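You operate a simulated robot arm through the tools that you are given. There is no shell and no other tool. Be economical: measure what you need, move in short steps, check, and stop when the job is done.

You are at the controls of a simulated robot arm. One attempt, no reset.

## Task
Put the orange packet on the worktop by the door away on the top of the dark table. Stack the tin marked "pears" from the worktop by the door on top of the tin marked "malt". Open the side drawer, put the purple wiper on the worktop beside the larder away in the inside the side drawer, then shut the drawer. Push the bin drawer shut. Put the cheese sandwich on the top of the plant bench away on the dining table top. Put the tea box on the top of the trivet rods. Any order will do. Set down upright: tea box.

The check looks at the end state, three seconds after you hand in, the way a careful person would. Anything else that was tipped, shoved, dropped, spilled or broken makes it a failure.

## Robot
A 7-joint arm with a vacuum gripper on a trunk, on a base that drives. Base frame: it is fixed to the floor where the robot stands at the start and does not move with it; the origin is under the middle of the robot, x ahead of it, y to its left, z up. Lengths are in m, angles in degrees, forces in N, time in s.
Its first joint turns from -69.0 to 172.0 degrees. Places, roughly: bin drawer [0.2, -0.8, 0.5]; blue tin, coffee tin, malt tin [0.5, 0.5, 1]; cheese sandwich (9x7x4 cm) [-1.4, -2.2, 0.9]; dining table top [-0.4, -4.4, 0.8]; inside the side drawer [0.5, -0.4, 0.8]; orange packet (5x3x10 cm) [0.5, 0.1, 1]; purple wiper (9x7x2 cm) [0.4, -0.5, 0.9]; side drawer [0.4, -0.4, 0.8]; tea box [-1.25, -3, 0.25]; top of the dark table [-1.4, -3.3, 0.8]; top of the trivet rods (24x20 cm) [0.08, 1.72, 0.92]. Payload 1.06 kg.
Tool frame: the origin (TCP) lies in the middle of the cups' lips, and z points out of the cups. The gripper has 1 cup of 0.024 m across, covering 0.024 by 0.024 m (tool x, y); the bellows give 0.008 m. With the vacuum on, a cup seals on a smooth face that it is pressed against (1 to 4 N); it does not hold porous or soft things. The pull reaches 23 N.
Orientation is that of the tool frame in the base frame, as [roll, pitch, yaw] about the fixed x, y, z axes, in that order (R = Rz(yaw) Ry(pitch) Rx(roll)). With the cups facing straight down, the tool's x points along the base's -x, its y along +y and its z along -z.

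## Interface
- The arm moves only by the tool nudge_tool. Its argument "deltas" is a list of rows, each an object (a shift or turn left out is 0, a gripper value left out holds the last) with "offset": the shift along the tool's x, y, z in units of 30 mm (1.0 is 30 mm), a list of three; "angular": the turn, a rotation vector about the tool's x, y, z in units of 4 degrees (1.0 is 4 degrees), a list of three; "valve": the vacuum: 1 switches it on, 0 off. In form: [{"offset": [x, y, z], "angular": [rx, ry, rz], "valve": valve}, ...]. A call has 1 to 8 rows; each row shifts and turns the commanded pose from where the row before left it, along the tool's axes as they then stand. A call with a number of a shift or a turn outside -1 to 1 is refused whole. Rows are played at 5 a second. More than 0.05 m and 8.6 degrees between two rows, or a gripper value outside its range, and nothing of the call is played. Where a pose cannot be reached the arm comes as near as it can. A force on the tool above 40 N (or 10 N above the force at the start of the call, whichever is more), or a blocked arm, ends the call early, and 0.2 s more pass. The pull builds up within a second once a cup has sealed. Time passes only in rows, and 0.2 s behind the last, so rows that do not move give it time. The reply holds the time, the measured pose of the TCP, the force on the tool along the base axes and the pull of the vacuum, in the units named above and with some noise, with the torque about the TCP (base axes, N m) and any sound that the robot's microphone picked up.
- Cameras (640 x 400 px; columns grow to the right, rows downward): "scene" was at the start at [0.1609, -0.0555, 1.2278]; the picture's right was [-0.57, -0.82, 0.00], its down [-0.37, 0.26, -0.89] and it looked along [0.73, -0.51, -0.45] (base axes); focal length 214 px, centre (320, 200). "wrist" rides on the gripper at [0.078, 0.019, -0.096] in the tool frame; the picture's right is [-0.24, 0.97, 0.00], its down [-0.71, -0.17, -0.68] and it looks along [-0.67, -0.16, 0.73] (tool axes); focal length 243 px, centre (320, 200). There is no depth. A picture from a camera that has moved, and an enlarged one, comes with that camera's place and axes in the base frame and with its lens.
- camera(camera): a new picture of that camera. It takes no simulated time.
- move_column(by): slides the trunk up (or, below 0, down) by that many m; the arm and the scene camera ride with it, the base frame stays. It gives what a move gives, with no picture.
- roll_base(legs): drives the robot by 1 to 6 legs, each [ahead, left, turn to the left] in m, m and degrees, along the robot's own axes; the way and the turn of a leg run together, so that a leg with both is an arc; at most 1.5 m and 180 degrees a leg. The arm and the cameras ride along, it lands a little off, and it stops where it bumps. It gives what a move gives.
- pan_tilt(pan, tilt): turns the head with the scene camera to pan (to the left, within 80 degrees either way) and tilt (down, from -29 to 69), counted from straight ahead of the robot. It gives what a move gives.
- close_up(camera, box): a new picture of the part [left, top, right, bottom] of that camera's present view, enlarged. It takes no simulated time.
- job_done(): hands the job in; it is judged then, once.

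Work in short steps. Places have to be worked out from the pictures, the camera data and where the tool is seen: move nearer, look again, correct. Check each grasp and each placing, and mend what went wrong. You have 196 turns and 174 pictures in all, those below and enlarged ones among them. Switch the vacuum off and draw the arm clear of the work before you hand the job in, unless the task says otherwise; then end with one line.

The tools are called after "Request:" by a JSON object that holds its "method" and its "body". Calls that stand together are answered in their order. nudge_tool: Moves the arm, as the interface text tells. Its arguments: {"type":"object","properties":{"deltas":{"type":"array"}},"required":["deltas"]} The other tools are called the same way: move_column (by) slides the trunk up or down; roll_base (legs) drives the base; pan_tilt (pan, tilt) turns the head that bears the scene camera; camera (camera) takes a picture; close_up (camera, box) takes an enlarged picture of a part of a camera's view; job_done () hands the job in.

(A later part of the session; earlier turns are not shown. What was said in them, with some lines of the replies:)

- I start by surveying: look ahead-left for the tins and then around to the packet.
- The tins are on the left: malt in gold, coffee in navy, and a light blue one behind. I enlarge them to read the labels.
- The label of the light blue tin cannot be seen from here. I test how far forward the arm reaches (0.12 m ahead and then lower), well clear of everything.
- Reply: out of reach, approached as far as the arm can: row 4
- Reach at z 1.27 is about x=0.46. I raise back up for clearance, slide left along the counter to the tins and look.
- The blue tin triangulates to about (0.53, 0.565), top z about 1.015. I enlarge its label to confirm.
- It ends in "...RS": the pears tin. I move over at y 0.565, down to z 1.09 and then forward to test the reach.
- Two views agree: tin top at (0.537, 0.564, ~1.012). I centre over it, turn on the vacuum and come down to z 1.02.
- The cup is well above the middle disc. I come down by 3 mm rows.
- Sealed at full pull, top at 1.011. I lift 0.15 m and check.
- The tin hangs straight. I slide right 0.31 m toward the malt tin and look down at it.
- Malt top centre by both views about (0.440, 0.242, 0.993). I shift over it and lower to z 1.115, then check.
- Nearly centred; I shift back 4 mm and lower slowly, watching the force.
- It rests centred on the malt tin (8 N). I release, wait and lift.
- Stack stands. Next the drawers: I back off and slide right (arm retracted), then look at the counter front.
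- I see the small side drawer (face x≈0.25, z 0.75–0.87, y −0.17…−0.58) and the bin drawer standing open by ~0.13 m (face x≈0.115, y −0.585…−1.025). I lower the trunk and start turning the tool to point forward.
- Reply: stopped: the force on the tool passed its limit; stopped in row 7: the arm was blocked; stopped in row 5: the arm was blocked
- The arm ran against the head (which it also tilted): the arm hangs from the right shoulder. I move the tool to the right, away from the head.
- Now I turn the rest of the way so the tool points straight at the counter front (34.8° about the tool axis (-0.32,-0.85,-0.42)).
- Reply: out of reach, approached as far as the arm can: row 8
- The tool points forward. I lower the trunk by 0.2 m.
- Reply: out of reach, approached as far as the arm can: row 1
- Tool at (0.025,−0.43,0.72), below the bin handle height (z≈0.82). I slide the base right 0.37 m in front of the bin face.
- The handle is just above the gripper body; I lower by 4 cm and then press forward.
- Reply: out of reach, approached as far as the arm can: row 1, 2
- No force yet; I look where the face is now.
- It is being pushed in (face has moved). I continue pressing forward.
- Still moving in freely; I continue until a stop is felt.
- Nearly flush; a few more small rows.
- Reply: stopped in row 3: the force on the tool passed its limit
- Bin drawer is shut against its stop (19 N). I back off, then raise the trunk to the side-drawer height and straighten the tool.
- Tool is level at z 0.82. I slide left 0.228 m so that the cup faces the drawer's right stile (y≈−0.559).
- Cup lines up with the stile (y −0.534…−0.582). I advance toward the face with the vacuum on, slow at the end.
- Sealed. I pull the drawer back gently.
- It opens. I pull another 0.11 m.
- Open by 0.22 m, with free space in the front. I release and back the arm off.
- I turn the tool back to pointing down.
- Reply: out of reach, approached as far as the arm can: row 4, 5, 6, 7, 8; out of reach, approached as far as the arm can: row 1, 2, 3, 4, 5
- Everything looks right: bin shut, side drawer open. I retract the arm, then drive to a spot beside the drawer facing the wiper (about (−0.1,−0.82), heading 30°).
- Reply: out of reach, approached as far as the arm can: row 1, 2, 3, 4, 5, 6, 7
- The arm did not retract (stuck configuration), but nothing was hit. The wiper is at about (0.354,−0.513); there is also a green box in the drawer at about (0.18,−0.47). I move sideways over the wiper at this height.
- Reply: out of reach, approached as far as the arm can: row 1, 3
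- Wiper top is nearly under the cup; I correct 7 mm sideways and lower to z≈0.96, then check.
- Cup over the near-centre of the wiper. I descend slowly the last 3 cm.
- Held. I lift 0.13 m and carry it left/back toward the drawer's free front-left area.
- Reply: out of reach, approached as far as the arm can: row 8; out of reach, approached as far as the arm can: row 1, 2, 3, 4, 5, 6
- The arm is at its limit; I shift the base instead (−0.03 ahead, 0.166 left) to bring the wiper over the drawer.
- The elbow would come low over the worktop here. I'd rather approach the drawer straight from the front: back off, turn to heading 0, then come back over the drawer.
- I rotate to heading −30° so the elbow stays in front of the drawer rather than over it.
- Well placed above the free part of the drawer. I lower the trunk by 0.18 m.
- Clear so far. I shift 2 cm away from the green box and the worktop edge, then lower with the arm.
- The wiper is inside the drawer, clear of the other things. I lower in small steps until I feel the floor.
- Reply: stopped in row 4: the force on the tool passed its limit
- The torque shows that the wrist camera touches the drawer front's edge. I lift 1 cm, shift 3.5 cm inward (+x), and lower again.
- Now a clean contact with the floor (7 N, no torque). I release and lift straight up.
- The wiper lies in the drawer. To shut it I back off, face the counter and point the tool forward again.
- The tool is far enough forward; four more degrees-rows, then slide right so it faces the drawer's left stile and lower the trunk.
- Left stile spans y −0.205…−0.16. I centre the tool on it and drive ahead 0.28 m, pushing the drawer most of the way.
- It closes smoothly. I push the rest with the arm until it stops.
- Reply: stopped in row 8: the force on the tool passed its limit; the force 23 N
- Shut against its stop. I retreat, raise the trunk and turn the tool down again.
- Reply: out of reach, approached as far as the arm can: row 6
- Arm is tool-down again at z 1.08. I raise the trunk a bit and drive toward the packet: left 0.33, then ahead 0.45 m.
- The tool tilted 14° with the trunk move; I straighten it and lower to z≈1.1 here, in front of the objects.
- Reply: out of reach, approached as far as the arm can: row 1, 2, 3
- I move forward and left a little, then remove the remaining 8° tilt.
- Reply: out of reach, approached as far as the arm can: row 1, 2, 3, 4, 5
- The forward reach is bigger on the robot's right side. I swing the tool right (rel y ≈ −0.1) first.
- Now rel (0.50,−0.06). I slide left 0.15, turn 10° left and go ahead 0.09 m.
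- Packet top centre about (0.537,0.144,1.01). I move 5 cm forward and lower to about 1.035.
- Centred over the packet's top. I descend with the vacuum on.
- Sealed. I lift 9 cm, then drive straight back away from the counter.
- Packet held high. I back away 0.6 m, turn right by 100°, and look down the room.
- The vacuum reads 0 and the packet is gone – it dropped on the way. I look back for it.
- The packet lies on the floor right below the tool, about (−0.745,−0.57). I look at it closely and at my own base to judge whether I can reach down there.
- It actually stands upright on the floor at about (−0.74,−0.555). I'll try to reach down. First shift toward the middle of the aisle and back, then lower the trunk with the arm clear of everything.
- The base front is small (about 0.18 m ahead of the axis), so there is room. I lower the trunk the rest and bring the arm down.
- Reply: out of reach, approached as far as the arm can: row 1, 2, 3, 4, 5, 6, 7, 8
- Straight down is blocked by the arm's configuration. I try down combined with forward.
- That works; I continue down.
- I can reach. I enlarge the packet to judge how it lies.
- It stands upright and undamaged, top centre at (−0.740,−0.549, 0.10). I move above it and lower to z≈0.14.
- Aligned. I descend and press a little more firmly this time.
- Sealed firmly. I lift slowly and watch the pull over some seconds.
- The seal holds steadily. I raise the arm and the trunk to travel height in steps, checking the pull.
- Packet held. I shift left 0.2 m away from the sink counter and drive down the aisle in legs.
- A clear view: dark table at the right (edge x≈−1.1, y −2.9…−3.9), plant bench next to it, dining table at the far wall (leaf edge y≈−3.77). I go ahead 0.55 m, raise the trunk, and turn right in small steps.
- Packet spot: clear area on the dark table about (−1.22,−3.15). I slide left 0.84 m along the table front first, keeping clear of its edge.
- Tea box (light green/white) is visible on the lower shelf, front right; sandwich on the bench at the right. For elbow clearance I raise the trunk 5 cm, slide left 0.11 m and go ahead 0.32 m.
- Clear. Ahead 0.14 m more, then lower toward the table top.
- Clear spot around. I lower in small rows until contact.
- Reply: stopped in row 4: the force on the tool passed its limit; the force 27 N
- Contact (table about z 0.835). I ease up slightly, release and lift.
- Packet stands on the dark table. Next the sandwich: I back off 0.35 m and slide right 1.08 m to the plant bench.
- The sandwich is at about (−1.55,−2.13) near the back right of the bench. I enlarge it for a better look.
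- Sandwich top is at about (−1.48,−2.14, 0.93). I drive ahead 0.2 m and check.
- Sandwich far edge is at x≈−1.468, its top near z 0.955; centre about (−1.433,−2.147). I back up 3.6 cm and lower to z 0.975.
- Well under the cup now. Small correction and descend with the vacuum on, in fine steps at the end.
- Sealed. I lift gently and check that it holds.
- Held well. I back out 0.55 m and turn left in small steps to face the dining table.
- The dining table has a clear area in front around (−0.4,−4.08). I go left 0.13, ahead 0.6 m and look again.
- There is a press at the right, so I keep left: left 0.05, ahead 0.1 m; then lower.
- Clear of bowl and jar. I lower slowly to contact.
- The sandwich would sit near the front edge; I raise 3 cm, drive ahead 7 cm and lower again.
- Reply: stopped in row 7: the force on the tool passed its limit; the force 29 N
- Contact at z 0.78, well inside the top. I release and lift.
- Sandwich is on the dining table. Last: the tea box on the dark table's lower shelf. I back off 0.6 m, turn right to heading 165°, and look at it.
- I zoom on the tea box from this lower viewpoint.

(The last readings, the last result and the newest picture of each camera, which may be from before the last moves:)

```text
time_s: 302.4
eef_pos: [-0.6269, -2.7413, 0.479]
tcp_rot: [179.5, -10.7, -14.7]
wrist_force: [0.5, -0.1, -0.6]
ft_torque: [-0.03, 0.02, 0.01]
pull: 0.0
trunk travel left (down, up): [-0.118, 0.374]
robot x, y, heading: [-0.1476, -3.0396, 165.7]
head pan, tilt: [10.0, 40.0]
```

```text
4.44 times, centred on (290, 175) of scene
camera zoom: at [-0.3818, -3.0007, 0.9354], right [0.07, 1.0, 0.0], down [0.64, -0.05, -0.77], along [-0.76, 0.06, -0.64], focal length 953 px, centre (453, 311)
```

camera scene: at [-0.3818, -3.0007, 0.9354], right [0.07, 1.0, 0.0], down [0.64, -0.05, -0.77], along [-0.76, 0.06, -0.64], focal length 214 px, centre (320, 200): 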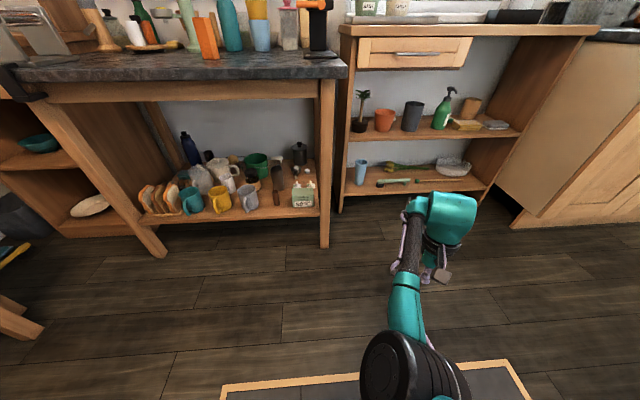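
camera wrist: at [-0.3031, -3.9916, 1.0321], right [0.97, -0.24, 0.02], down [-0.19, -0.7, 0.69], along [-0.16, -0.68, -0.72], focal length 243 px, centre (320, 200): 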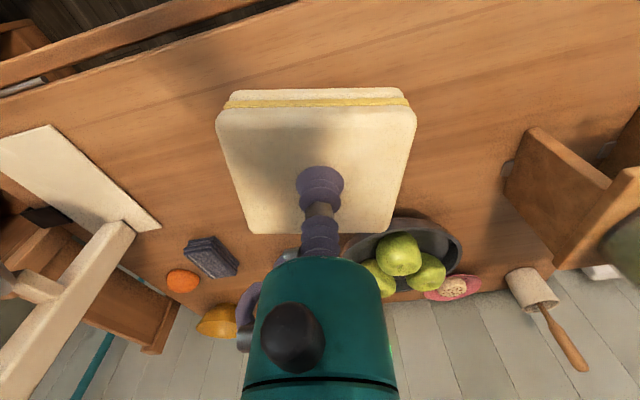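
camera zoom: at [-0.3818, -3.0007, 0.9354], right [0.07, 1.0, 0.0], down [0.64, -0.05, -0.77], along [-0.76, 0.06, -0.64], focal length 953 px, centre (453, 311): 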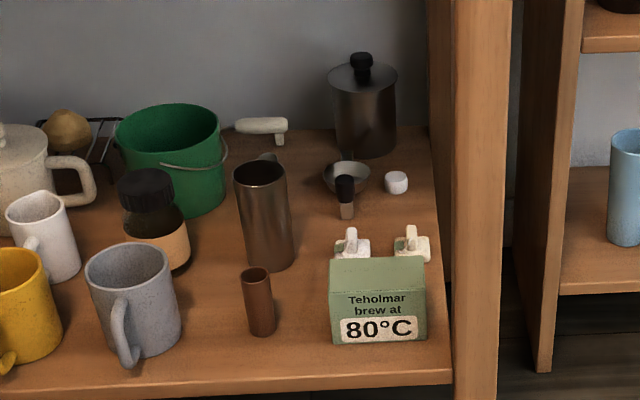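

The tea box ("Teholmar brew at 80°C") is upright, about 10×4.5×8 cm; top centre ≈ (−1.17,−3.017,0.33); shelf z≈0.25. I straighten the tool and lower it to z≈0.40 out here.

Request:
{"method": "nudge_tool", "body": {"deltas": [{"angular": [0, -1, 0]}, {"angular": [0, -1, 0]}, {"angular": [0, -0.7, 0]}, {"offset": [0, 0, 1]}, {"offset": [0, 0, 1]}, {"offset": [0, 0, 0.6]}]}}

Request:
{"method": "camera", "body": {"camera": "wrist"}}

```text
time_s: 303.8
eef_pos: [-0.6257, -2.7404, 0.4007]
tcp_rot: [179.4, 0.0, -14.8]
wrist_force: [-0.4, 1.3, -0.9]
ft_torque: [0.01, -0.01, 0.03]
pull: 0.1
trunk travel left (down, up): [-0.118, 0.374]
robot x, y, heading: [-0.1509, -3.0413, 165.7]
head pan, tilt: [10.0, 40.0]
```

```text
45 pictures are left
camera wrist: at [-0.5548, -2.7797, 0.4984], right [-0.48, -0.88, 0.01], down [-0.64, 0.35, 0.68], along [-0.6, 0.32, -0.73], focal length 243 px, centre (320, 200)
```

wrist: 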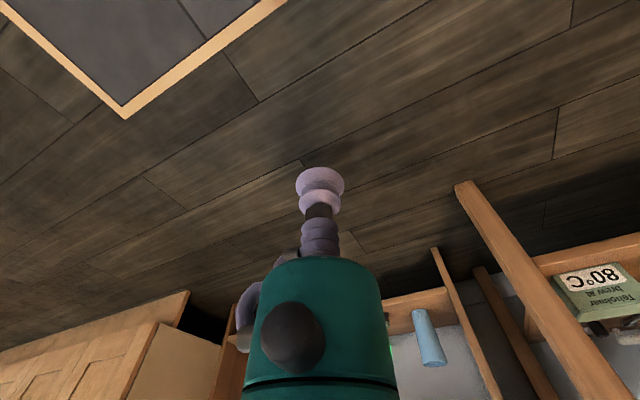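

I slide left 0.40 m and go ahead 0.30 m, then check.

Request:
{"method": "roll_base", "body": {"legs": [[0, 0.4, 0], [0.3, 0, 0]]}}

Request:
{"method": "camera", "body": {"camera": "wrist"}}

Request:
{"method": "camera", "body": {"camera": "scene"}}

```text
time_s: 307.9
eef_pos: [-1.0121, -3.0555, 0.403]
tcp_rot: [179.4, -0.1, -14.9]
wrist_force: [0.1, 0.7, -0.6]
ft_torque: [0.0, 0.0, 0.03]
pull: 0.1
trunk travel left (down, up): [-0.118, 0.374]
robot x, y, heading: [-0.54, -3.3569, 165.7]
head pan, tilt: [10.0, 40.0]
```

```text
44 pictures are left
camera wrist: at [-0.9428, -3.0939, 0.4988], right [-0.48, -0.88, 0.01], down [-0.64, 0.36, 0.68], along [-0.6, 0.32, -0.73], focal length 243 px, centre (320, 200)
```

wrist: 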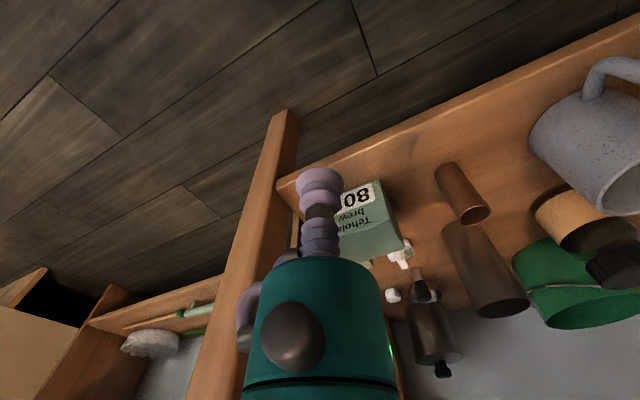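

```text
43 pictures are left
camera scene: at [-0.7705, -3.3155, 0.9354], right [0.08, 1.0, 0.0], down [0.64, -0.05, -0.77], along [-0.76, 0.06, -0.64], focal length 214 px, centre (320, 200)
```

scene: 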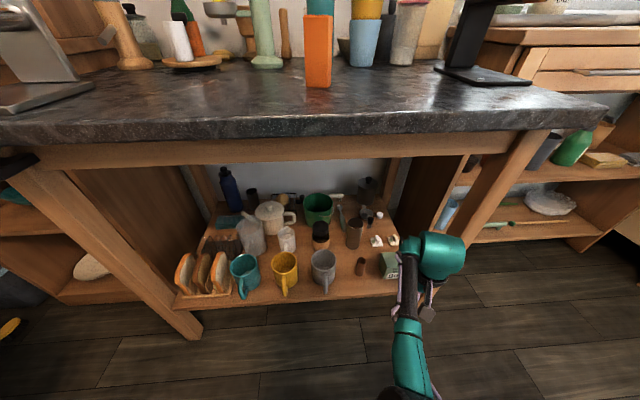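

Box top centre computed at (−1.157,−3.02). I go straight ahead 0.149 m.

Request:
{"method": "roll_base", "body": {"legs": [[0.148, 0, 0]]}}

Request:
{"method": "camera", "body": {"camera": "wrist"}}

Request:
{"method": "camera", "body": {"camera": "scene"}}

```text
time_s: 309.3
eef_pos: [-1.1566, -3.0197, 0.4028]
tcp_rot: [179.3, 0.0, -14.7]
wrist_force: [-0.2, -0.1, 0.3]
ft_torque: [-0.01, -0.01, 0.01]
pull: 0.0
trunk travel left (down, up): [-0.118, 0.374]
robot x, y, heading: [-0.6808, -3.3203, 165.7]
head pan, tilt: [10.0, 40.0]
```

```text
42 pictures are left
camera wrist: at [-1.0868, -3.059, 0.4988], right [-0.48, -0.88, 0.01], down [-0.64, 0.35, 0.68], along [-0.6, 0.32, -0.73], focal length 243 px, centre (320, 200)
```

wrist: 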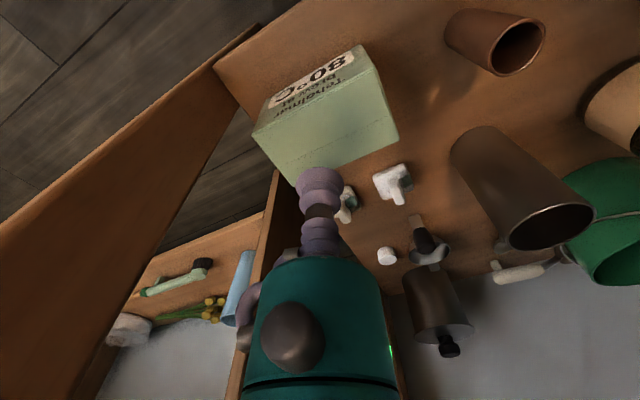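

```text
41 pictures are left
camera scene: at [-0.9137, -3.28, 0.9354], right [0.07, 1.0, 0.0], down [0.64, -0.05, -0.77], along [-0.76, 0.06, -0.64], focal length 214 px, centre (320, 200)
```

scene: 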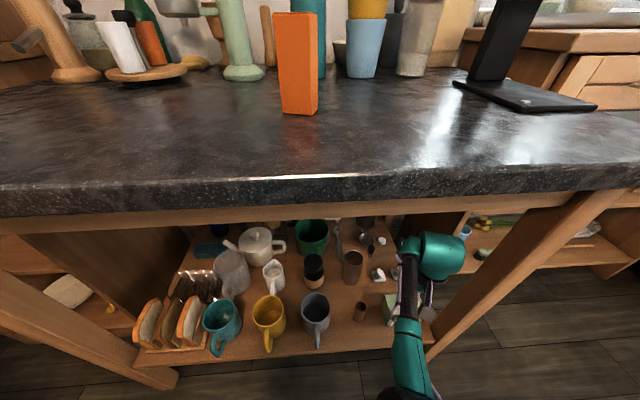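

Request:
{"method": "close_up", "body": {"camera": "wrist", "box": [230, 30, 430, 210]}}

```text
2.22 times, centred on (330, 120) of wrist
camera zoom: at [-1.0868, -3.059, 0.4988], right [-0.48, -0.88, 0.01], down [-0.64, 0.35, 0.68], along [-0.6, 0.32, -0.73], focal length 539 px, centre (298, 378)
```

zoom: 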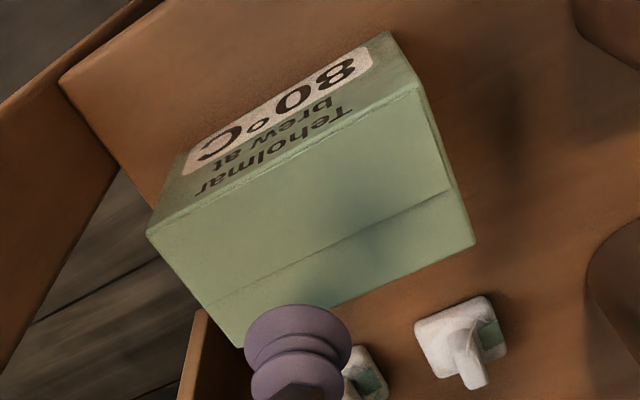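

The main lid area (in front of the seam) is right under the cup: target (−1.161,−3.022). Descend with vacuum on.

Request:
{"method": "nudge_tool", "body": {"deltas": [{"offset": [-0.13, 0.11, 0.8], "valve": 1}, {"offset": [0, 0, 0.7]}, {"offset": [0, 0, 0.3]}, {"offset": [0, 0, 0.15]}, {"offset": [0, 0, 0.15]}, {"offset": [0, 0, 0.1]}]}}

Request:
{"method": "close_up", "body": {"camera": "wrist", "box": [210, 30, 430, 230]}}

```text
time_s: 310.7
eef_pos: [-1.1617, -3.0238, 0.3353]
tcp_rot: [179.4, 0.0, -14.7]
wrist_force: [0.2, -0.1, 0.1]
ft_torque: [-0.02, 0.0, 0.02]
pull: 0.1
trunk travel left (down, up): [-0.118, 0.374]
robot x, y, heading: [-0.6816, -3.3196, 166.0]
head pan, tilt: [10.0, 40.0]
```

```text
2.00 times, centred on (320, 130) of wrist
camera zoom: at [-1.0911, -3.0623, 0.4324], right [-0.48, -0.88, 0.01], down [-0.64, 0.35, 0.68], along [-0.6, 0.32, -0.73], focal length 485 px, centre (320, 340)
```

zoom: 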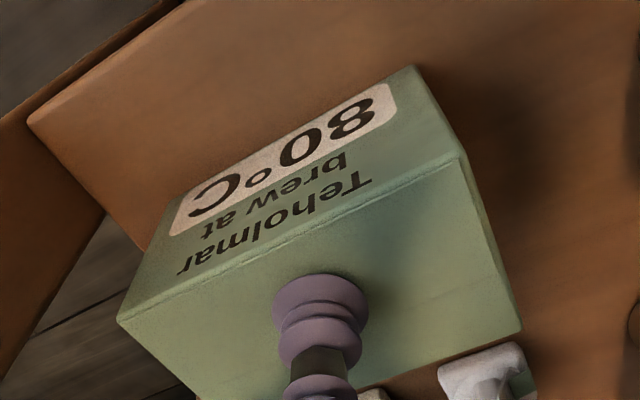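

Request:
{"method": "nudge_tool", "body": {"deltas": [{"offset": [0, 0, 0.12]}, {"offset": [0, 0, 0.12]}, {"offset": [0, 0, 0.12]}, {"offset": [0, 0, 0.12]}, {}]}}

```text
time_s: 311.9
eef_pos: [-1.1624, -3.0237, 0.3224]
tcp_rot: [179.4, 0.1, -14.7]
wrist_force: [2.0, -4.0, 17.9]
ft_torque: [0.14, -0.02, 0.02]
pull: 22.6
trunk travel left (down, up): [-0.118, 0.374]
robot x, y, heading: [-0.6785, -3.3222, 165.8]
head pan, tilt: [10.0, 40.0]
```

Sealed. I lift 6 cm straight up and check.

Request:
{"method": "nudge_tool", "body": {"deltas": [{"offset": [0, 0, -0.3]}, {"offset": [0, 0, -0.5]}, {"offset": [0, 0, -0.6]}, {"offset": [0, 0, -0.6]}, {}, {}]}}

Request:
{"method": "camera", "body": {"camera": "wrist"}}

```text
time_s: 313.3
eef_pos: [-1.1615, -3.023, 0.3818]
tcp_rot: [179.3, -0.1, -14.9]
wrist_force: [-0.2, -0.8, -0.6]
ft_torque: [-0.02, -0.03, 0.0]
pull: 23.1
trunk travel left (down, up): [-0.118, 0.374]
robot x, y, heading: [-0.6817, -3.3232, 166.0]
head pan, tilt: [10.0, 40.0]
```

```text
38 pictures are left
camera wrist: at [-1.0911, -3.0602, 0.4781], right [-0.47, -0.88, 0.01], down [-0.64, 0.35, 0.68], along [-0.6, 0.32, -0.73], focal length 243 px, centre (320, 200)
```

wrist: 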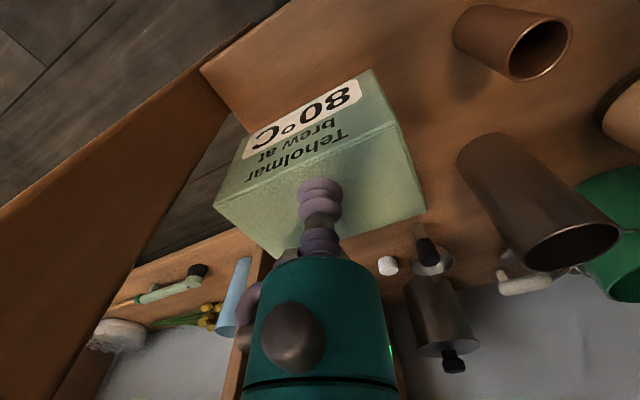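

Held. I back out along pure +x first (to miss the brown cup and the leg), then further.

Request:
{"method": "roll_base", "body": {"legs": [[-0.16, -0.04, 0], [-0.3, 0, 0]]}}

Request:
{"method": "camera", "body": {"camera": "scene"}}

```text
time_s: 316.4
eef_pos: [-0.7066, -3.0981, 0.381]
tcp_rot: [179.4, 0.1, -14.4]
wrist_force: [-0.2, -0.7, -1.2]
ft_torque: [-0.03, 0.0, 0.01]
pull: 22.4
trunk travel left (down, up): [-0.118, 0.374]
robot x, y, heading: [-0.2248, -3.3935, 166.4]
head pan, tilt: [10.0, 40.0]
```

```text
37 pictures are left
camera scene: at [-0.4573, -3.3539, 0.9353], right [0.06, 1.0, 0.0], down [0.64, -0.04, -0.77], along [-0.76, 0.05, -0.64], focal length 214 px, centre (320, 200)
```

scene: 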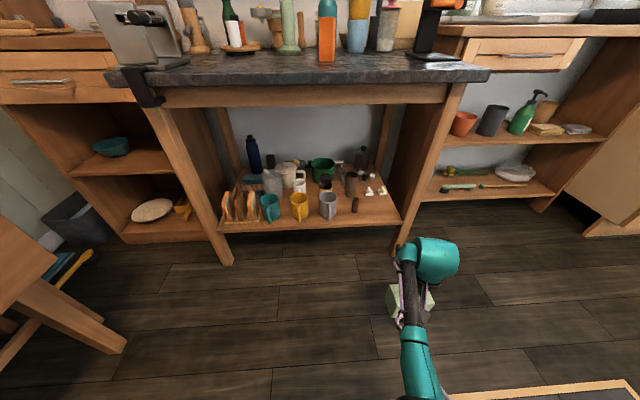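

Nothing disturbed. I turn right to heading 90° in small steps and start driving up the aisle (robot x about −0.45).

Request:
{"method": "roll_base", "body": {"legs": [[0, 0, -15], [0, 0, -15], [0, 0, -15], [0, 0, -15], [0, 0, -16]]}}

Request:
{"method": "roll_base", "body": {"legs": [[0, 0.22, 0], [0.8, 0, 0]]}}

Request:
{"method": "pan_tilt", "body": {"pan": 0, "tilt": 15}}

Request:
{"method": "camera", "body": {"camera": "scene"}}

```text
time_s: 321.3
eef_pos: [-0.0557, -2.8528, 0.3817]
tcp_rot: [179.4, 0.0, -90.2]
wrist_force: [0.6, -0.8, -1.5]
ft_torque: [-0.02, -0.01, -0.02]
pull: 22.7
trunk travel left (down, up): [-0.118, 0.374]
robot x, y, heading: [-0.2227, -3.3942, 90.2]
head pan, tilt: [10.0, 40.0]
```

```text
time_s: 326.8
eef_pos: [-0.2919, -2.0646, 0.3822]
tcp_rot: [179.3, 0.0, -89.5]
wrist_force: [-0.4, -0.1, -3.0]
ft_torque: [-0.01, 0.0, -0.01]
pull: 22.9
trunk travel left (down, up): [-0.118, 0.374]
robot x, y, heading: [-0.4568, -2.6059, 91.4]
head pan, tilt: [10.0, 40.0]
```

```text
time_s: 327.7
eef_pos: [-0.2941, -2.0659, 0.3819]
tcp_rot: [179.4, 0.0, -89.4]
wrist_force: [0.6, 1.0, -2.1]
ft_torque: [-0.05, 0.01, -0.01]
pull: 22.9
trunk travel left (down, up): [-0.118, 0.374]
robot x, y, heading: [-0.4537, -2.6112, 91.2]
head pan, tilt: [0.0, 15.0]
```

```text
36 pictures are left
camera scene: at [-0.4562, -2.361, 0.9748], right [1.0, 0.02, 0.0], down [0.01, -0.26, -0.97], along [-0.02, 0.97, -0.26], focal length 214 px, centre (320, 200)
```

scene: 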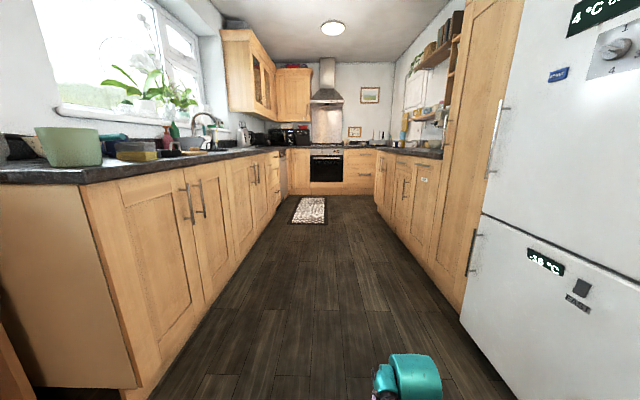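

Aisle clear. I straighten the heading and drive ahead in legs.

Request:
{"method": "roll_base", "body": {"legs": [[0, 0, -1.4], [1.1, 0, 0]]}}

Request:
{"method": "roll_base", "body": {"legs": [[1.1, 0, 0]]}}

Request:
{"method": "camera", "body": {"camera": "scene"}}

```text
time_s: 333.7
eef_pos: [-0.2742, -0.9623, 0.3807]
tcp_rot: [179.4, 0.0, -90.9]
wrist_force: [0.0, 0.4, -1.9]
ft_torque: [-0.02, 0.02, 0.05]
pull: 22.9
trunk travel left (down, up): [-0.118, 0.374]
robot x, y, heading: [-0.4483, -1.5021, 89.7]
head pan, tilt: [0.0, 15.0]
```

```text
time_s: 339.4
eef_pos: [-0.2554, 0.153, 0.3802]
tcp_rot: [179.4, 0.0, -91.6]
wrist_force: [-0.6, -0.3, -0.3]
ft_torque: [-0.06, 0.01, -0.02]
pull: 23.0
trunk travel left (down, up): [-0.118, 0.374]
robot x, y, heading: [-0.4375, -0.3825, 89.1]
head pan, tilt: [0.0, 15.0]
```

```text
35 pictures are left
camera scene: at [-0.4293, -0.1373, 0.9749], right [1.0, -0.02, 0.0], down [0.0, -0.26, -0.97], along [0.02, 0.97, -0.26], focal length 214 px, centre (320, 200)
```

scene: 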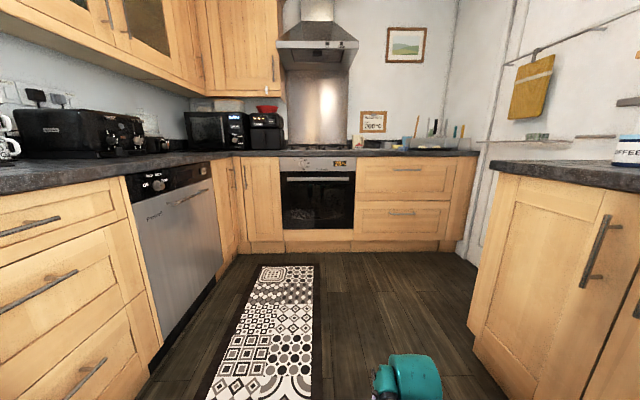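

I'm before the stove area. I raise trunk and arm here to carrying height (z≈1.05).

Request:
{"method": "move_column", "body": {"by": 0.35}}

Request:
{"method": "nudge_tool", "body": {"deltas": [{"offset": [0, 0, -1]}, {"offset": [0, 0, -1]}, {"offset": [0, 0, -1]}, {"offset": [0, 0, -1]}, {"offset": [0, 0, -1]}, {"offset": [0, 0, -1]}, {"offset": [0, 0, -1]}, {"offset": [0, 0, -1]}]}}

Request:
{"method": "nudge_tool", "body": {"deltas": [{"offset": [0, 0, -1]}, {"offset": [0, 0, -1]}, {"offset": [0, 0, -1]}]}}

Request:
{"method": "pan_tilt", "body": {"pan": -10, "tilt": 20}}

Request:
{"method": "camera", "body": {"camera": "scene"}}

```text
time_s: 342.9
eef_pos: [-0.2557, 0.1512, 0.7313]
tcp_rot: [179.3, -0.1, -91.6]
wrist_force: [-0.1, 0.0, -1.3]
ft_torque: [-0.03, 0.02, -0.03]
pull: 22.6
trunk travel left (down, up): [-0.468, 0.024]
robot x, y, heading: [-0.4359, -0.3845, 89.1]
head pan, tilt: [0.0, 15.0]
```

```text
time_s: 344.7
eef_pos: [-0.2527, 0.1521, 0.9724]
tcp_rot: [179.4, -0.2, -91.6]
wrist_force: [-0.3, 1.2, -1.2]
ft_torque: [-0.01, 0.01, -0.01]
pull: 22.5
trunk travel left (down, up): [-0.468, 0.024]
robot x, y, heading: [-0.4349, -0.3828, 89.0]
head pan, tilt: [0.0, 15.0]
```

```text
time_s: 345.5
eef_pos: [-0.2461, 0.1628, 1.0581]
tcp_rot: [179.4, 0.0, -91.7]
wrist_force: [-0.2, -1.0, -1.6]
ft_torque: [-0.04, 0.02, -0.01]
pull: 22.5
out of reach, approached as far as the arm can: row 2, 3
trunk travel left (down, up): [-0.468, 0.024]
robot x, y, heading: [-0.4354, -0.383, 89.0]
head pan, tilt: [0.0, 15.0]
```

```text
time_s: 346.2
eef_pos: [-0.2479, 0.1631, 1.059]
tcp_rot: [179.3, 0.0, -91.6]
wrist_force: [-0.4, 0.2, -1.5]
ft_torque: [-0.04, 0.02, 0.02]
pull: 22.8
trunk travel left (down, up): [-0.468, 0.024]
robot x, y, heading: [-0.4365, -0.3817, 88.9]
head pan, tilt: [-10.0, 20.0]
```

```text
34 pictures are left
camera scene: at [-0.4155, -0.2671, 1.3424], right [0.98, -0.19, 0.0], down [-0.07, -0.34, -0.94], along [0.18, 0.92, -0.34], focal length 214 px, centre (320, 200)
```

scene: 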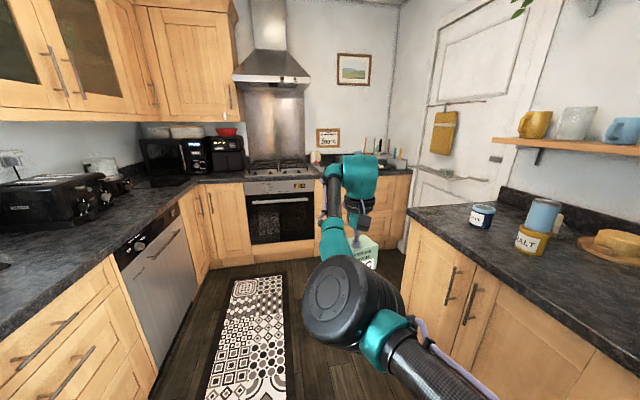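

Box held. I drive ahead 1.0 m and look at the trivet.

Request:
{"method": "roll_base", "body": {"legs": [[1.0, 0, 1]]}}

Request:
{"method": "pan_tilt", "body": {"pan": -15, "tilt": 30}}

Request:
{"method": "camera", "body": {"camera": "scene"}}

```text
time_s: 351.4
eef_pos: [-0.2696, 1.1836, 1.0578]
tcp_rot: [179.4, -0.1, -89.5]
wrist_force: [0.2, 0.1, -1.1]
ft_torque: [-0.05, 0.02, -0.01]
pull: 23.1
trunk travel left (down, up): [-0.468, 0.024]
robot x, y, heading: [-0.4414, 0.6327, 91.2]
head pan, tilt: [-10.0, 20.0]
```

```text
time_s: 352.1
eef_pos: [-0.2689, 1.1849, 1.0597]
tcp_rot: [179.4, 0.0, -89.3]
wrist_force: [-0.4, 0.0, -1.3]
ft_torque: [0.0, 0.0, -0.01]
pull: 22.8
trunk travel left (down, up): [-0.468, 0.024]
robot x, y, heading: [-0.4376, 0.6332, 91.3]
head pan, tilt: [-15.0, 30.0]
```

```text
33 pictures are left
camera scene: at [-0.414, 0.7424, 1.3264], right [0.97, -0.24, 0.0], down [-0.12, -0.49, -0.87], along [0.21, 0.84, -0.5], focal length 214 px, centre (320, 200)
```

scene: 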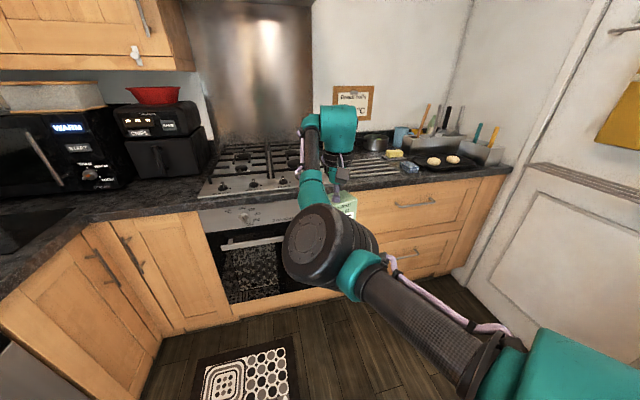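

The arm hides the trivet. I shift right 0.2 m and go ahead 0.25 m, then use the wrist camera.

Request:
{"method": "roll_base", "body": {"legs": [[0, -0.25, 0], [0.3, 0, 0]]}}

Request:
{"method": "camera", "body": {"camera": "wrist"}}

Request:
{"method": "camera", "body": {"camera": "scene"}}

```text
time_s: 355.6
eef_pos: [-0.0316, 1.4863, 1.058]
tcp_rot: [179.5, 0.0, -89.3]
wrist_force: [0.1, 0.8, -1.1]
ft_torque: [-0.01, -0.01, -0.01]
pull: 23.3
trunk travel left (down, up): [-0.468, 0.024]
robot x, y, heading: [-0.2006, 0.9307, 91.2]
head pan, tilt: [-15.0, 30.0]
```

```text
32 pictures are left
camera wrist: at [-0.0494, 1.4078, 1.1548], right [-0.97, 0.22, 0.01], down [0.17, 0.71, 0.68], along [0.15, 0.67, -0.73], focal length 243 px, centre (320, 200)
```

wrist: 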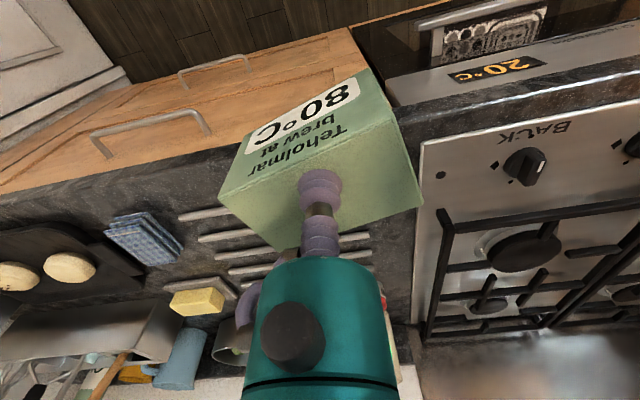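

```text
31 pictures are left
camera scene: at [-0.1751, 1.0455, 1.3263], right [0.97, -0.24, 0.0], down [-0.12, -0.49, -0.87], along [0.2, 0.84, -0.5], focal length 214 px, centre (320, 200)
```

scene: 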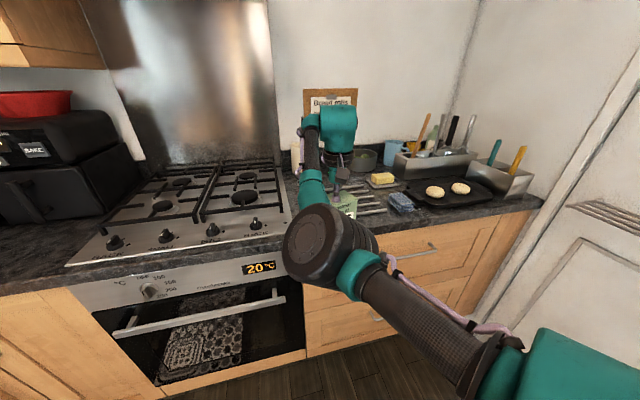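

The trivet's rods are visible, spanning x −0.05…0.2, y 1.61…1.81. I enlarge to see rod spacing for a stable placement.

Request:
{"method": "close_up", "body": {"camera": "wrist", "box": [150, 180, 400, 330]}}

Request:
{"method": "close_up", "body": {"camera": "scene", "box": [270, 140, 430, 240]}}

```text
2.56 times, centred on (275, 255) of wrist
camera zoom: at [-0.0494, 1.4078, 1.1548], right [-0.97, 0.22, 0.01], down [0.17, 0.71, 0.68], along [0.15, 0.67, -0.73], focal length 621 px, centre (435, 59)
```

zoom: 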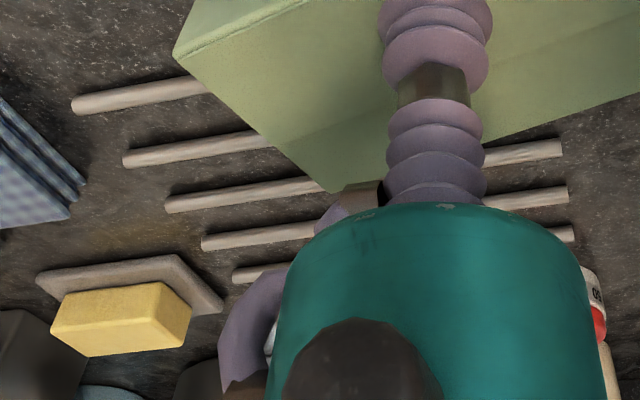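

```text
4.00 times, centred on (350, 190) of scene
camera zoom: at [-0.1751, 1.0455, 1.3263], right [0.97, -0.24, 0.0], down [-0.12, -0.49, -0.87], along [0.2, 0.84, -0.5], focal length 858 px, centre (200, 240)
```

zoom: 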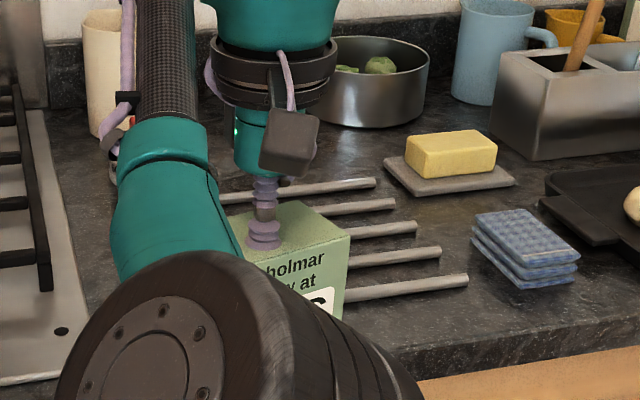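

Rods run along x at y 1.61, 1.66, 1.71, 1.757, 1.805 (about 4.9 cm apart). To sit stably, the box's long side should cross the rods, so I rotate the tool by 48° (about tool −z).

Request:
{"method": "nudge_tool", "body": {"deltas": [{"angular": [0, 0, -1]}, {"angular": [0, 0, -1]}, {"angular": [0, 0, -1]}, {"angular": [0, 0, -1]}, {"angular": [0, 0, -1]}, {"angular": [0, 0, -1]}, {"angular": [0, 0, -1]}, {"angular": [0, 0, -1]}]}}

Request:
{"method": "nudge_tool", "body": {"deltas": [{"angular": [0, 0, -1]}, {"angular": [0, 0, -1]}, {"angular": [0, 0, -1]}, {"angular": [0, 0, -1]}]}}

Request:
{"method": "camera", "body": {"camera": "wrist"}}

Request:
{"method": "camera", "body": {"camera": "scene"}}

```text
time_s: 357.4
eef_pos: [-0.0324, 1.4862, 1.0589]
tcp_rot: [179.4, 0.3, -57.1]
wrist_force: [0.4, -0.3, -1.1]
ft_torque: [-0.05, -0.01, -0.03]
pull: 23.0
trunk travel left (down, up): [-0.468, 0.024]
robot x, y, heading: [-0.1997, 0.9285, 91.2]
head pan, tilt: [-15.0, 30.0]
```

```text
time_s: 358.4
eef_pos: [-0.0317, 1.4865, 1.0589]
tcp_rot: [179.6, 0.4, -41.2]
wrist_force: [-0.4, 0.5, -1.2]
ft_torque: [-0.02, -0.01, 0.0]
pull: 23.0
trunk travel left (down, up): [-0.468, 0.024]
robot x, y, heading: [-0.199, 0.9275, 91.2]
head pan, tilt: [-15.0, 30.0]
```

```text
28 pictures are left
camera wrist: at [0.0155, 1.4198, 1.155], right [-0.82, -0.58, 0.01], down [-0.41, 0.6, 0.69], along [-0.4, 0.56, -0.72], focal length 243 px, centre (320, 200)
```

wrist: 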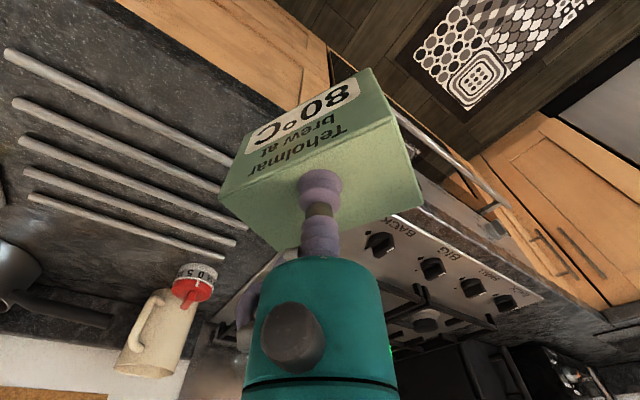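

```text
27 pictures are left
camera scene: at [-0.1751, 1.0449, 1.3263], right [0.97, -0.24, 0.0], down [-0.12, -0.49, -0.87], along [0.2, 0.84, -0.5], focal length 214 px, centre (320, 200)
```

scene: 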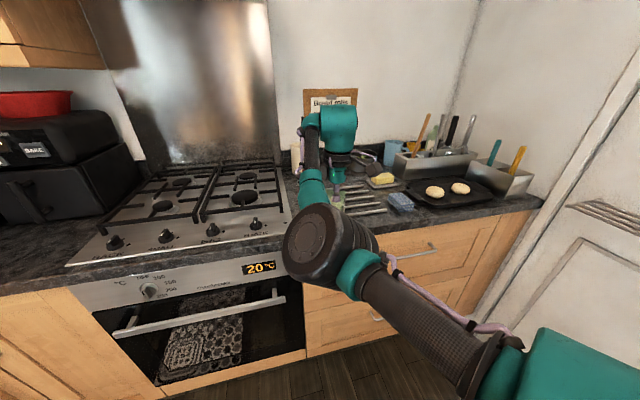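

Rotated well; rods clearly visible (centre ≈ (0.07,1.708)). I move right 0.11 m and ahead 0.22 m.

Request:
{"method": "roll_base", "body": {"legs": [[0, -0.11, 0], [0.222, 0, 0]]}}

Request:
{"method": "camera", "body": {"camera": "wrist"}}

Request:
{"method": "camera", "body": {"camera": "scene"}}

```text
time_s: 360.9
eef_pos: [0.0681, 1.709, 1.0575]
tcp_rot: [179.6, 0.4, -40.9]
wrist_force: [0.3, 1.1, -0.8]
ft_torque: [-0.04, 0.0, -0.01]
pull: 22.7
trunk travel left (down, up): [-0.468, 0.024]
robot x, y, heading: [-0.0938, 1.1554, 91.9]
head pan, tilt: [-15.0, 30.0]
```

```text
26 pictures are left
camera wrist: at [0.1152, 1.6432, 1.1547], right [-0.81, -0.58, 0.01], down [-0.42, 0.59, 0.69], along [-0.41, 0.56, -0.73], focal length 243 px, centre (320, 200)
```

wrist: 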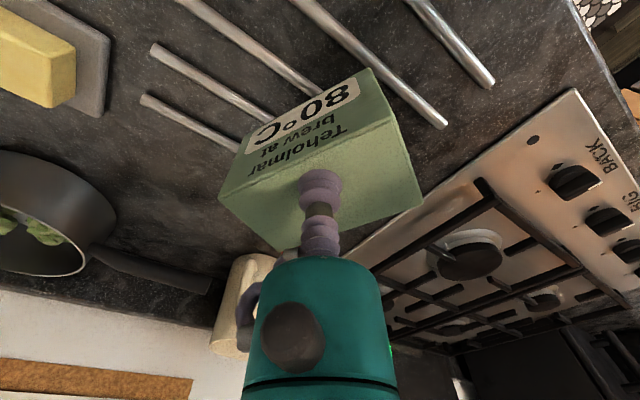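

```text
25 pictures are left
camera scene: at [-0.0727, 1.2671, 1.3262], right [0.97, -0.23, 0.0], down [-0.11, -0.49, -0.87], along [0.2, 0.84, -0.5], focal length 214 px, centre (320, 200)
```

scene: 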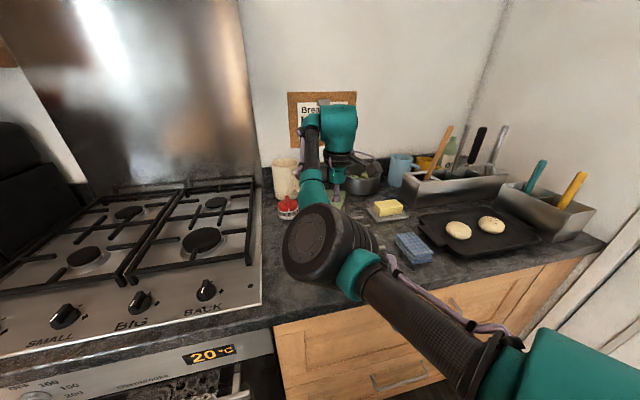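

Centred above the rods. I lower slowly until contact.

Request:
{"method": "nudge_tool", "body": {"deltas": [{"offset": [0, 0, 0.8]}, {"offset": [0, 0, 0.4]}, {"offset": [0, 0, 0.2]}, {"offset": [0, 0, 0.15]}, {"offset": [0, 0, 0.15]}]}}

```text
time_s: 362.1
eef_pos: [0.0676, 1.709, 1.0074]
tcp_rot: [179.6, 0.4, -40.9]
wrist_force: [0.1, -0.2, -1.3]
ft_torque: [0.01, -0.03, 0.01]
pull: 22.5
trunk travel left (down, up): [-0.468, 0.024]
robot x, y, heading: [-0.0949, 1.1543, 91.8]
head pan, tilt: [-15.0, 30.0]
```

Request:
{"method": "nudge_tool", "body": {"deltas": [{"offset": [0, 0, 0.12]}, {"offset": [0, 0, 0.12]}, {"offset": [0, 0, 0.12]}, {"offset": [0, 0, 0.12]}]}}

Request:
{"method": "camera", "body": {"camera": "wrist"}}

```text
time_s: 363.1
eef_pos: [0.0676, 1.7093, 0.9935]
tcp_rot: [179.6, 0.4, -40.9]
wrist_force: [0.8, 0.5, -1.6]
ft_torque: [-0.03, 0.01, 0.01]
pull: 23.4
trunk travel left (down, up): [-0.468, 0.024]
robot x, y, heading: [-0.0971, 1.1565, 91.7]
head pan, tilt: [-15.0, 30.0]
```

```text
24 pictures are left
camera wrist: at [0.1146, 1.6423, 1.0895], right [-0.81, -0.58, 0.01], down [-0.42, 0.59, 0.69], along [-0.41, 0.56, -0.72], focal length 243 px, centre (320, 200)
```

wrist: 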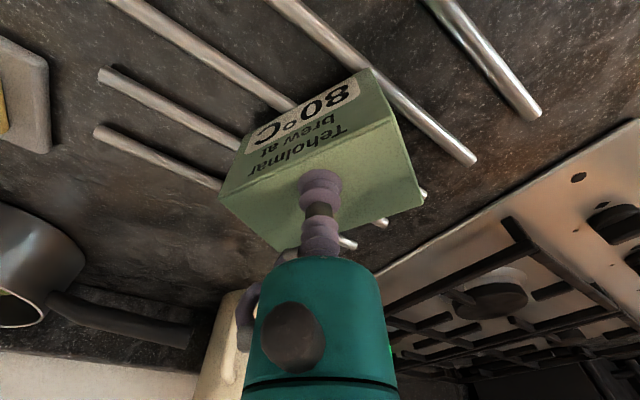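

Request:
{"method": "nudge_tool", "body": {"deltas": [{"offset": [0, 0, 0.1]}, {"offset": [0, 0, 0.1]}, {"offset": [0, 0, 0.1]}, {"offset": [0, 0, 0.1]}]}}

```text
time_s: 364.1
eef_pos: [0.0677, 1.7089, 0.9849]
tcp_rot: [180.0, 0.5, -40.9]
wrist_force: [-2.2, 2.4, 22.1]
ft_torque: [-0.01, -0.04, -0.03]
pull: 23.5
trunk travel left (down, up): [-0.468, 0.024]
robot x, y, heading: [-0.0953, 1.1556, 91.8]
head pan, tilt: [-15.0, 30.0]
```

Firm contact without torque. I ease off, release, wait and lift.

Request:
{"method": "nudge_tool", "body": {"deltas": [{"offset": [0, 0, -0.15]}, {"offset": [0, 0, 0], "valve": 0}, {}, {}, {}, {"offset": [0, 0, -0.3]}, {"offset": [0, 0, -0.8]}, {"offset": [0, 0, -0.8]}]}}

Request:
{"method": "camera", "body": {"camera": "wrist"}}

Request:
{"method": "roll_base", "body": {"legs": [[-0.35, 0, 0]]}}

Request:
{"method": "pan_tilt", "body": {"pan": -30, "tilt": 25}}

Request:
{"method": "camera", "body": {"camera": "scene"}}

```text
time_s: 365.9
eef_pos: [0.0682, 1.7104, 1.0437]
tcp_rot: [179.5, 0.4, -40.8]
wrist_force: [-1.0, 0.0, -0.2]
ft_torque: [-0.01, 0.01, -0.03]
pull: 0.1
trunk travel left (down, up): [-0.468, 0.024]
robot x, y, heading: [-0.0961, 1.1519, 91.5]
head pan, tilt: [-15.0, 30.0]
```

```text
23 pictures are left
camera wrist: at [0.1146, 1.6435, 1.1398], right [-0.81, -0.58, 0.01], down [-0.42, 0.59, 0.69], along [-0.41, 0.56, -0.73], focal length 243 px, centre (320, 200)
```

wrist: 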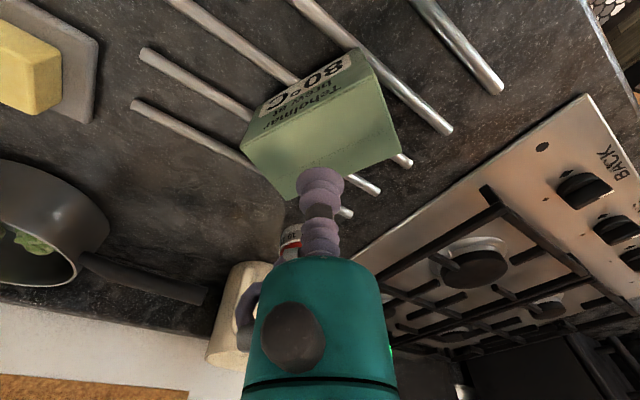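

```text
time_s: 368.1
eef_pos: [0.0785, 1.3585, 1.0439]
tcp_rot: [179.6, 0.4, -41.0]
wrist_force: [0.5, -0.4, 1.5]
ft_torque: [0.02, -0.02, 0.0]
pull: 0.1
trunk travel left (down, up): [-0.468, 0.024]
robot x, y, heading: [-0.0849, 0.8016, 91.7]
head pan, tilt: [-15.0, 30.0]
```

```text
time_s: 368.9
eef_pos: [0.079, 1.3592, 1.043]
tcp_rot: [179.6, 0.4, -41.0]
wrist_force: [-0.4, 0.2, 0.8]
ft_torque: [-0.01, -0.01, 0.0]
pull: 0.0
trunk travel left (down, up): [-0.468, 0.024]
robot x, y, heading: [-0.0857, 0.7994, 91.7]
head pan, tilt: [-30.0, 25.0]
```

```text
22 pictures are left
camera scene: at [-0.0394, 0.908, 1.3343], right [0.88, -0.47, 0.0], down [-0.2, -0.37, -0.91], along [0.43, 0.8, -0.42], focal length 214 px, centre (320, 200)
```

scene: 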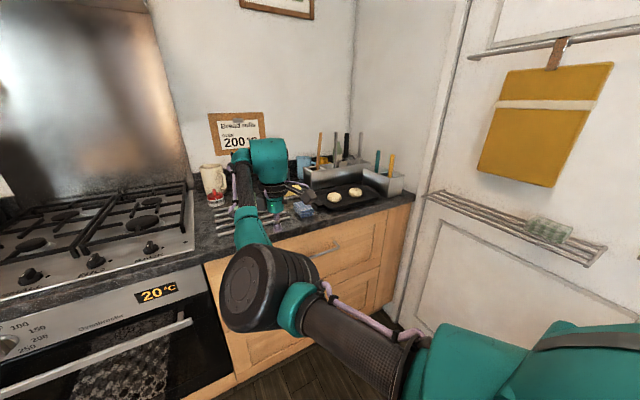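

I move left and back a bit to see the placed box past the arm.

Request:
{"method": "roll_base", "body": {"legs": [[-0.1, 0.35, 0]]}}

Request:
{"method": "pan_tilt", "body": {"pan": -40, "tilt": 20}}

Request:
{"method": "close_up", "body": {"camera": "scene", "box": [120, 80, 440, 280]}}

```text
time_s: 371.3
eef_pos: [-0.2704, 1.2476, 1.0443]
tcp_rot: [179.6, 0.4, -41.1]
wrist_force: [0.1, 0.2, -0.8]
ft_torque: [0.0, 0.01, 0.01]
pull: 0.0
trunk travel left (down, up): [-0.468, 0.024]
robot x, y, heading: [-0.4348, 0.6967, 91.7]
head pan, tilt: [-30.0, 25.0]
```

```text
time_s: 372.0
eef_pos: [-0.2697, 1.2473, 1.0434]
tcp_rot: [179.6, 0.4, -41.1]
wrist_force: [-0.5, -0.9, -0.7]
ft_torque: [0.02, -0.02, -0.02]
pull: 0.0
trunk travel left (down, up): [-0.468, 0.024]
robot x, y, heading: [-0.4342, 0.6952, 91.7]
head pan, tilt: [-40.0, 20.0]
```

```text
2.00 times, centred on (280, 180) of scene
camera zoom: at [-0.3751, 0.7896, 1.3424], right [0.78, -0.62, 0.0], down [-0.21, -0.27, -0.94], along [0.58, 0.74, -0.34], focal length 429 px, centre (400, 240)
```

zoom: 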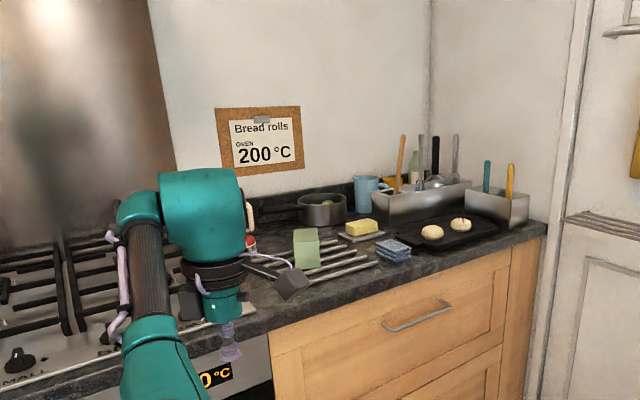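

The tea box stands upright on the rods. A final check of the worktop, stack and drawers.

Request:
{"method": "pan_tilt", "body": {"pan": -80, "tilt": 30}}

Request:
{"method": "camera", "body": {"camera": "scene"}}

```text
time_s: 373.1
eef_pos: [-0.2701, 1.248, 1.045]
tcp_rot: [179.6, 0.3, -41.1]
wrist_force: [0.1, 0.3, -0.1]
ft_torque: [0.0, -0.02, 0.02]
pull: 0.0
trunk travel left (down, up): [-0.468, 0.024]
robot x, y, heading: [-0.4352, 0.6911, 91.4]
head pan, tilt: [-80.0, 30.0]
```

```text
20 pictures are left
camera scene: at [-0.3445, 0.7348, 1.3264], right [0.2, -0.98, 0.0], down [-0.49, -0.1, -0.87], along [0.85, 0.17, -0.5], focal length 214 px, centre (320, 200)
```

scene: 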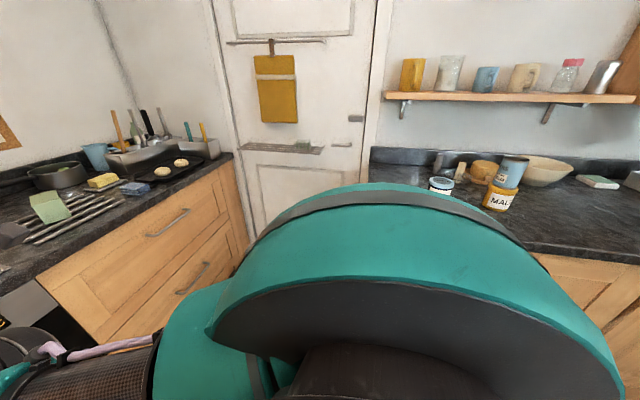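

The stack and the tea box both stand as placed, the drawers were shut when last seen, the vacuum is off and the arm is clear. I hand in.

Request:
{"method": "job_done", "body": {}}

```text
The job is handed in.
```

I finished all six tasks and handed the job in, but the orange packet fell off the gripper once on the way. It dropped about 1 m to the floor, landed upright with no visible damage, and I picked it up and stood it on the dark table.
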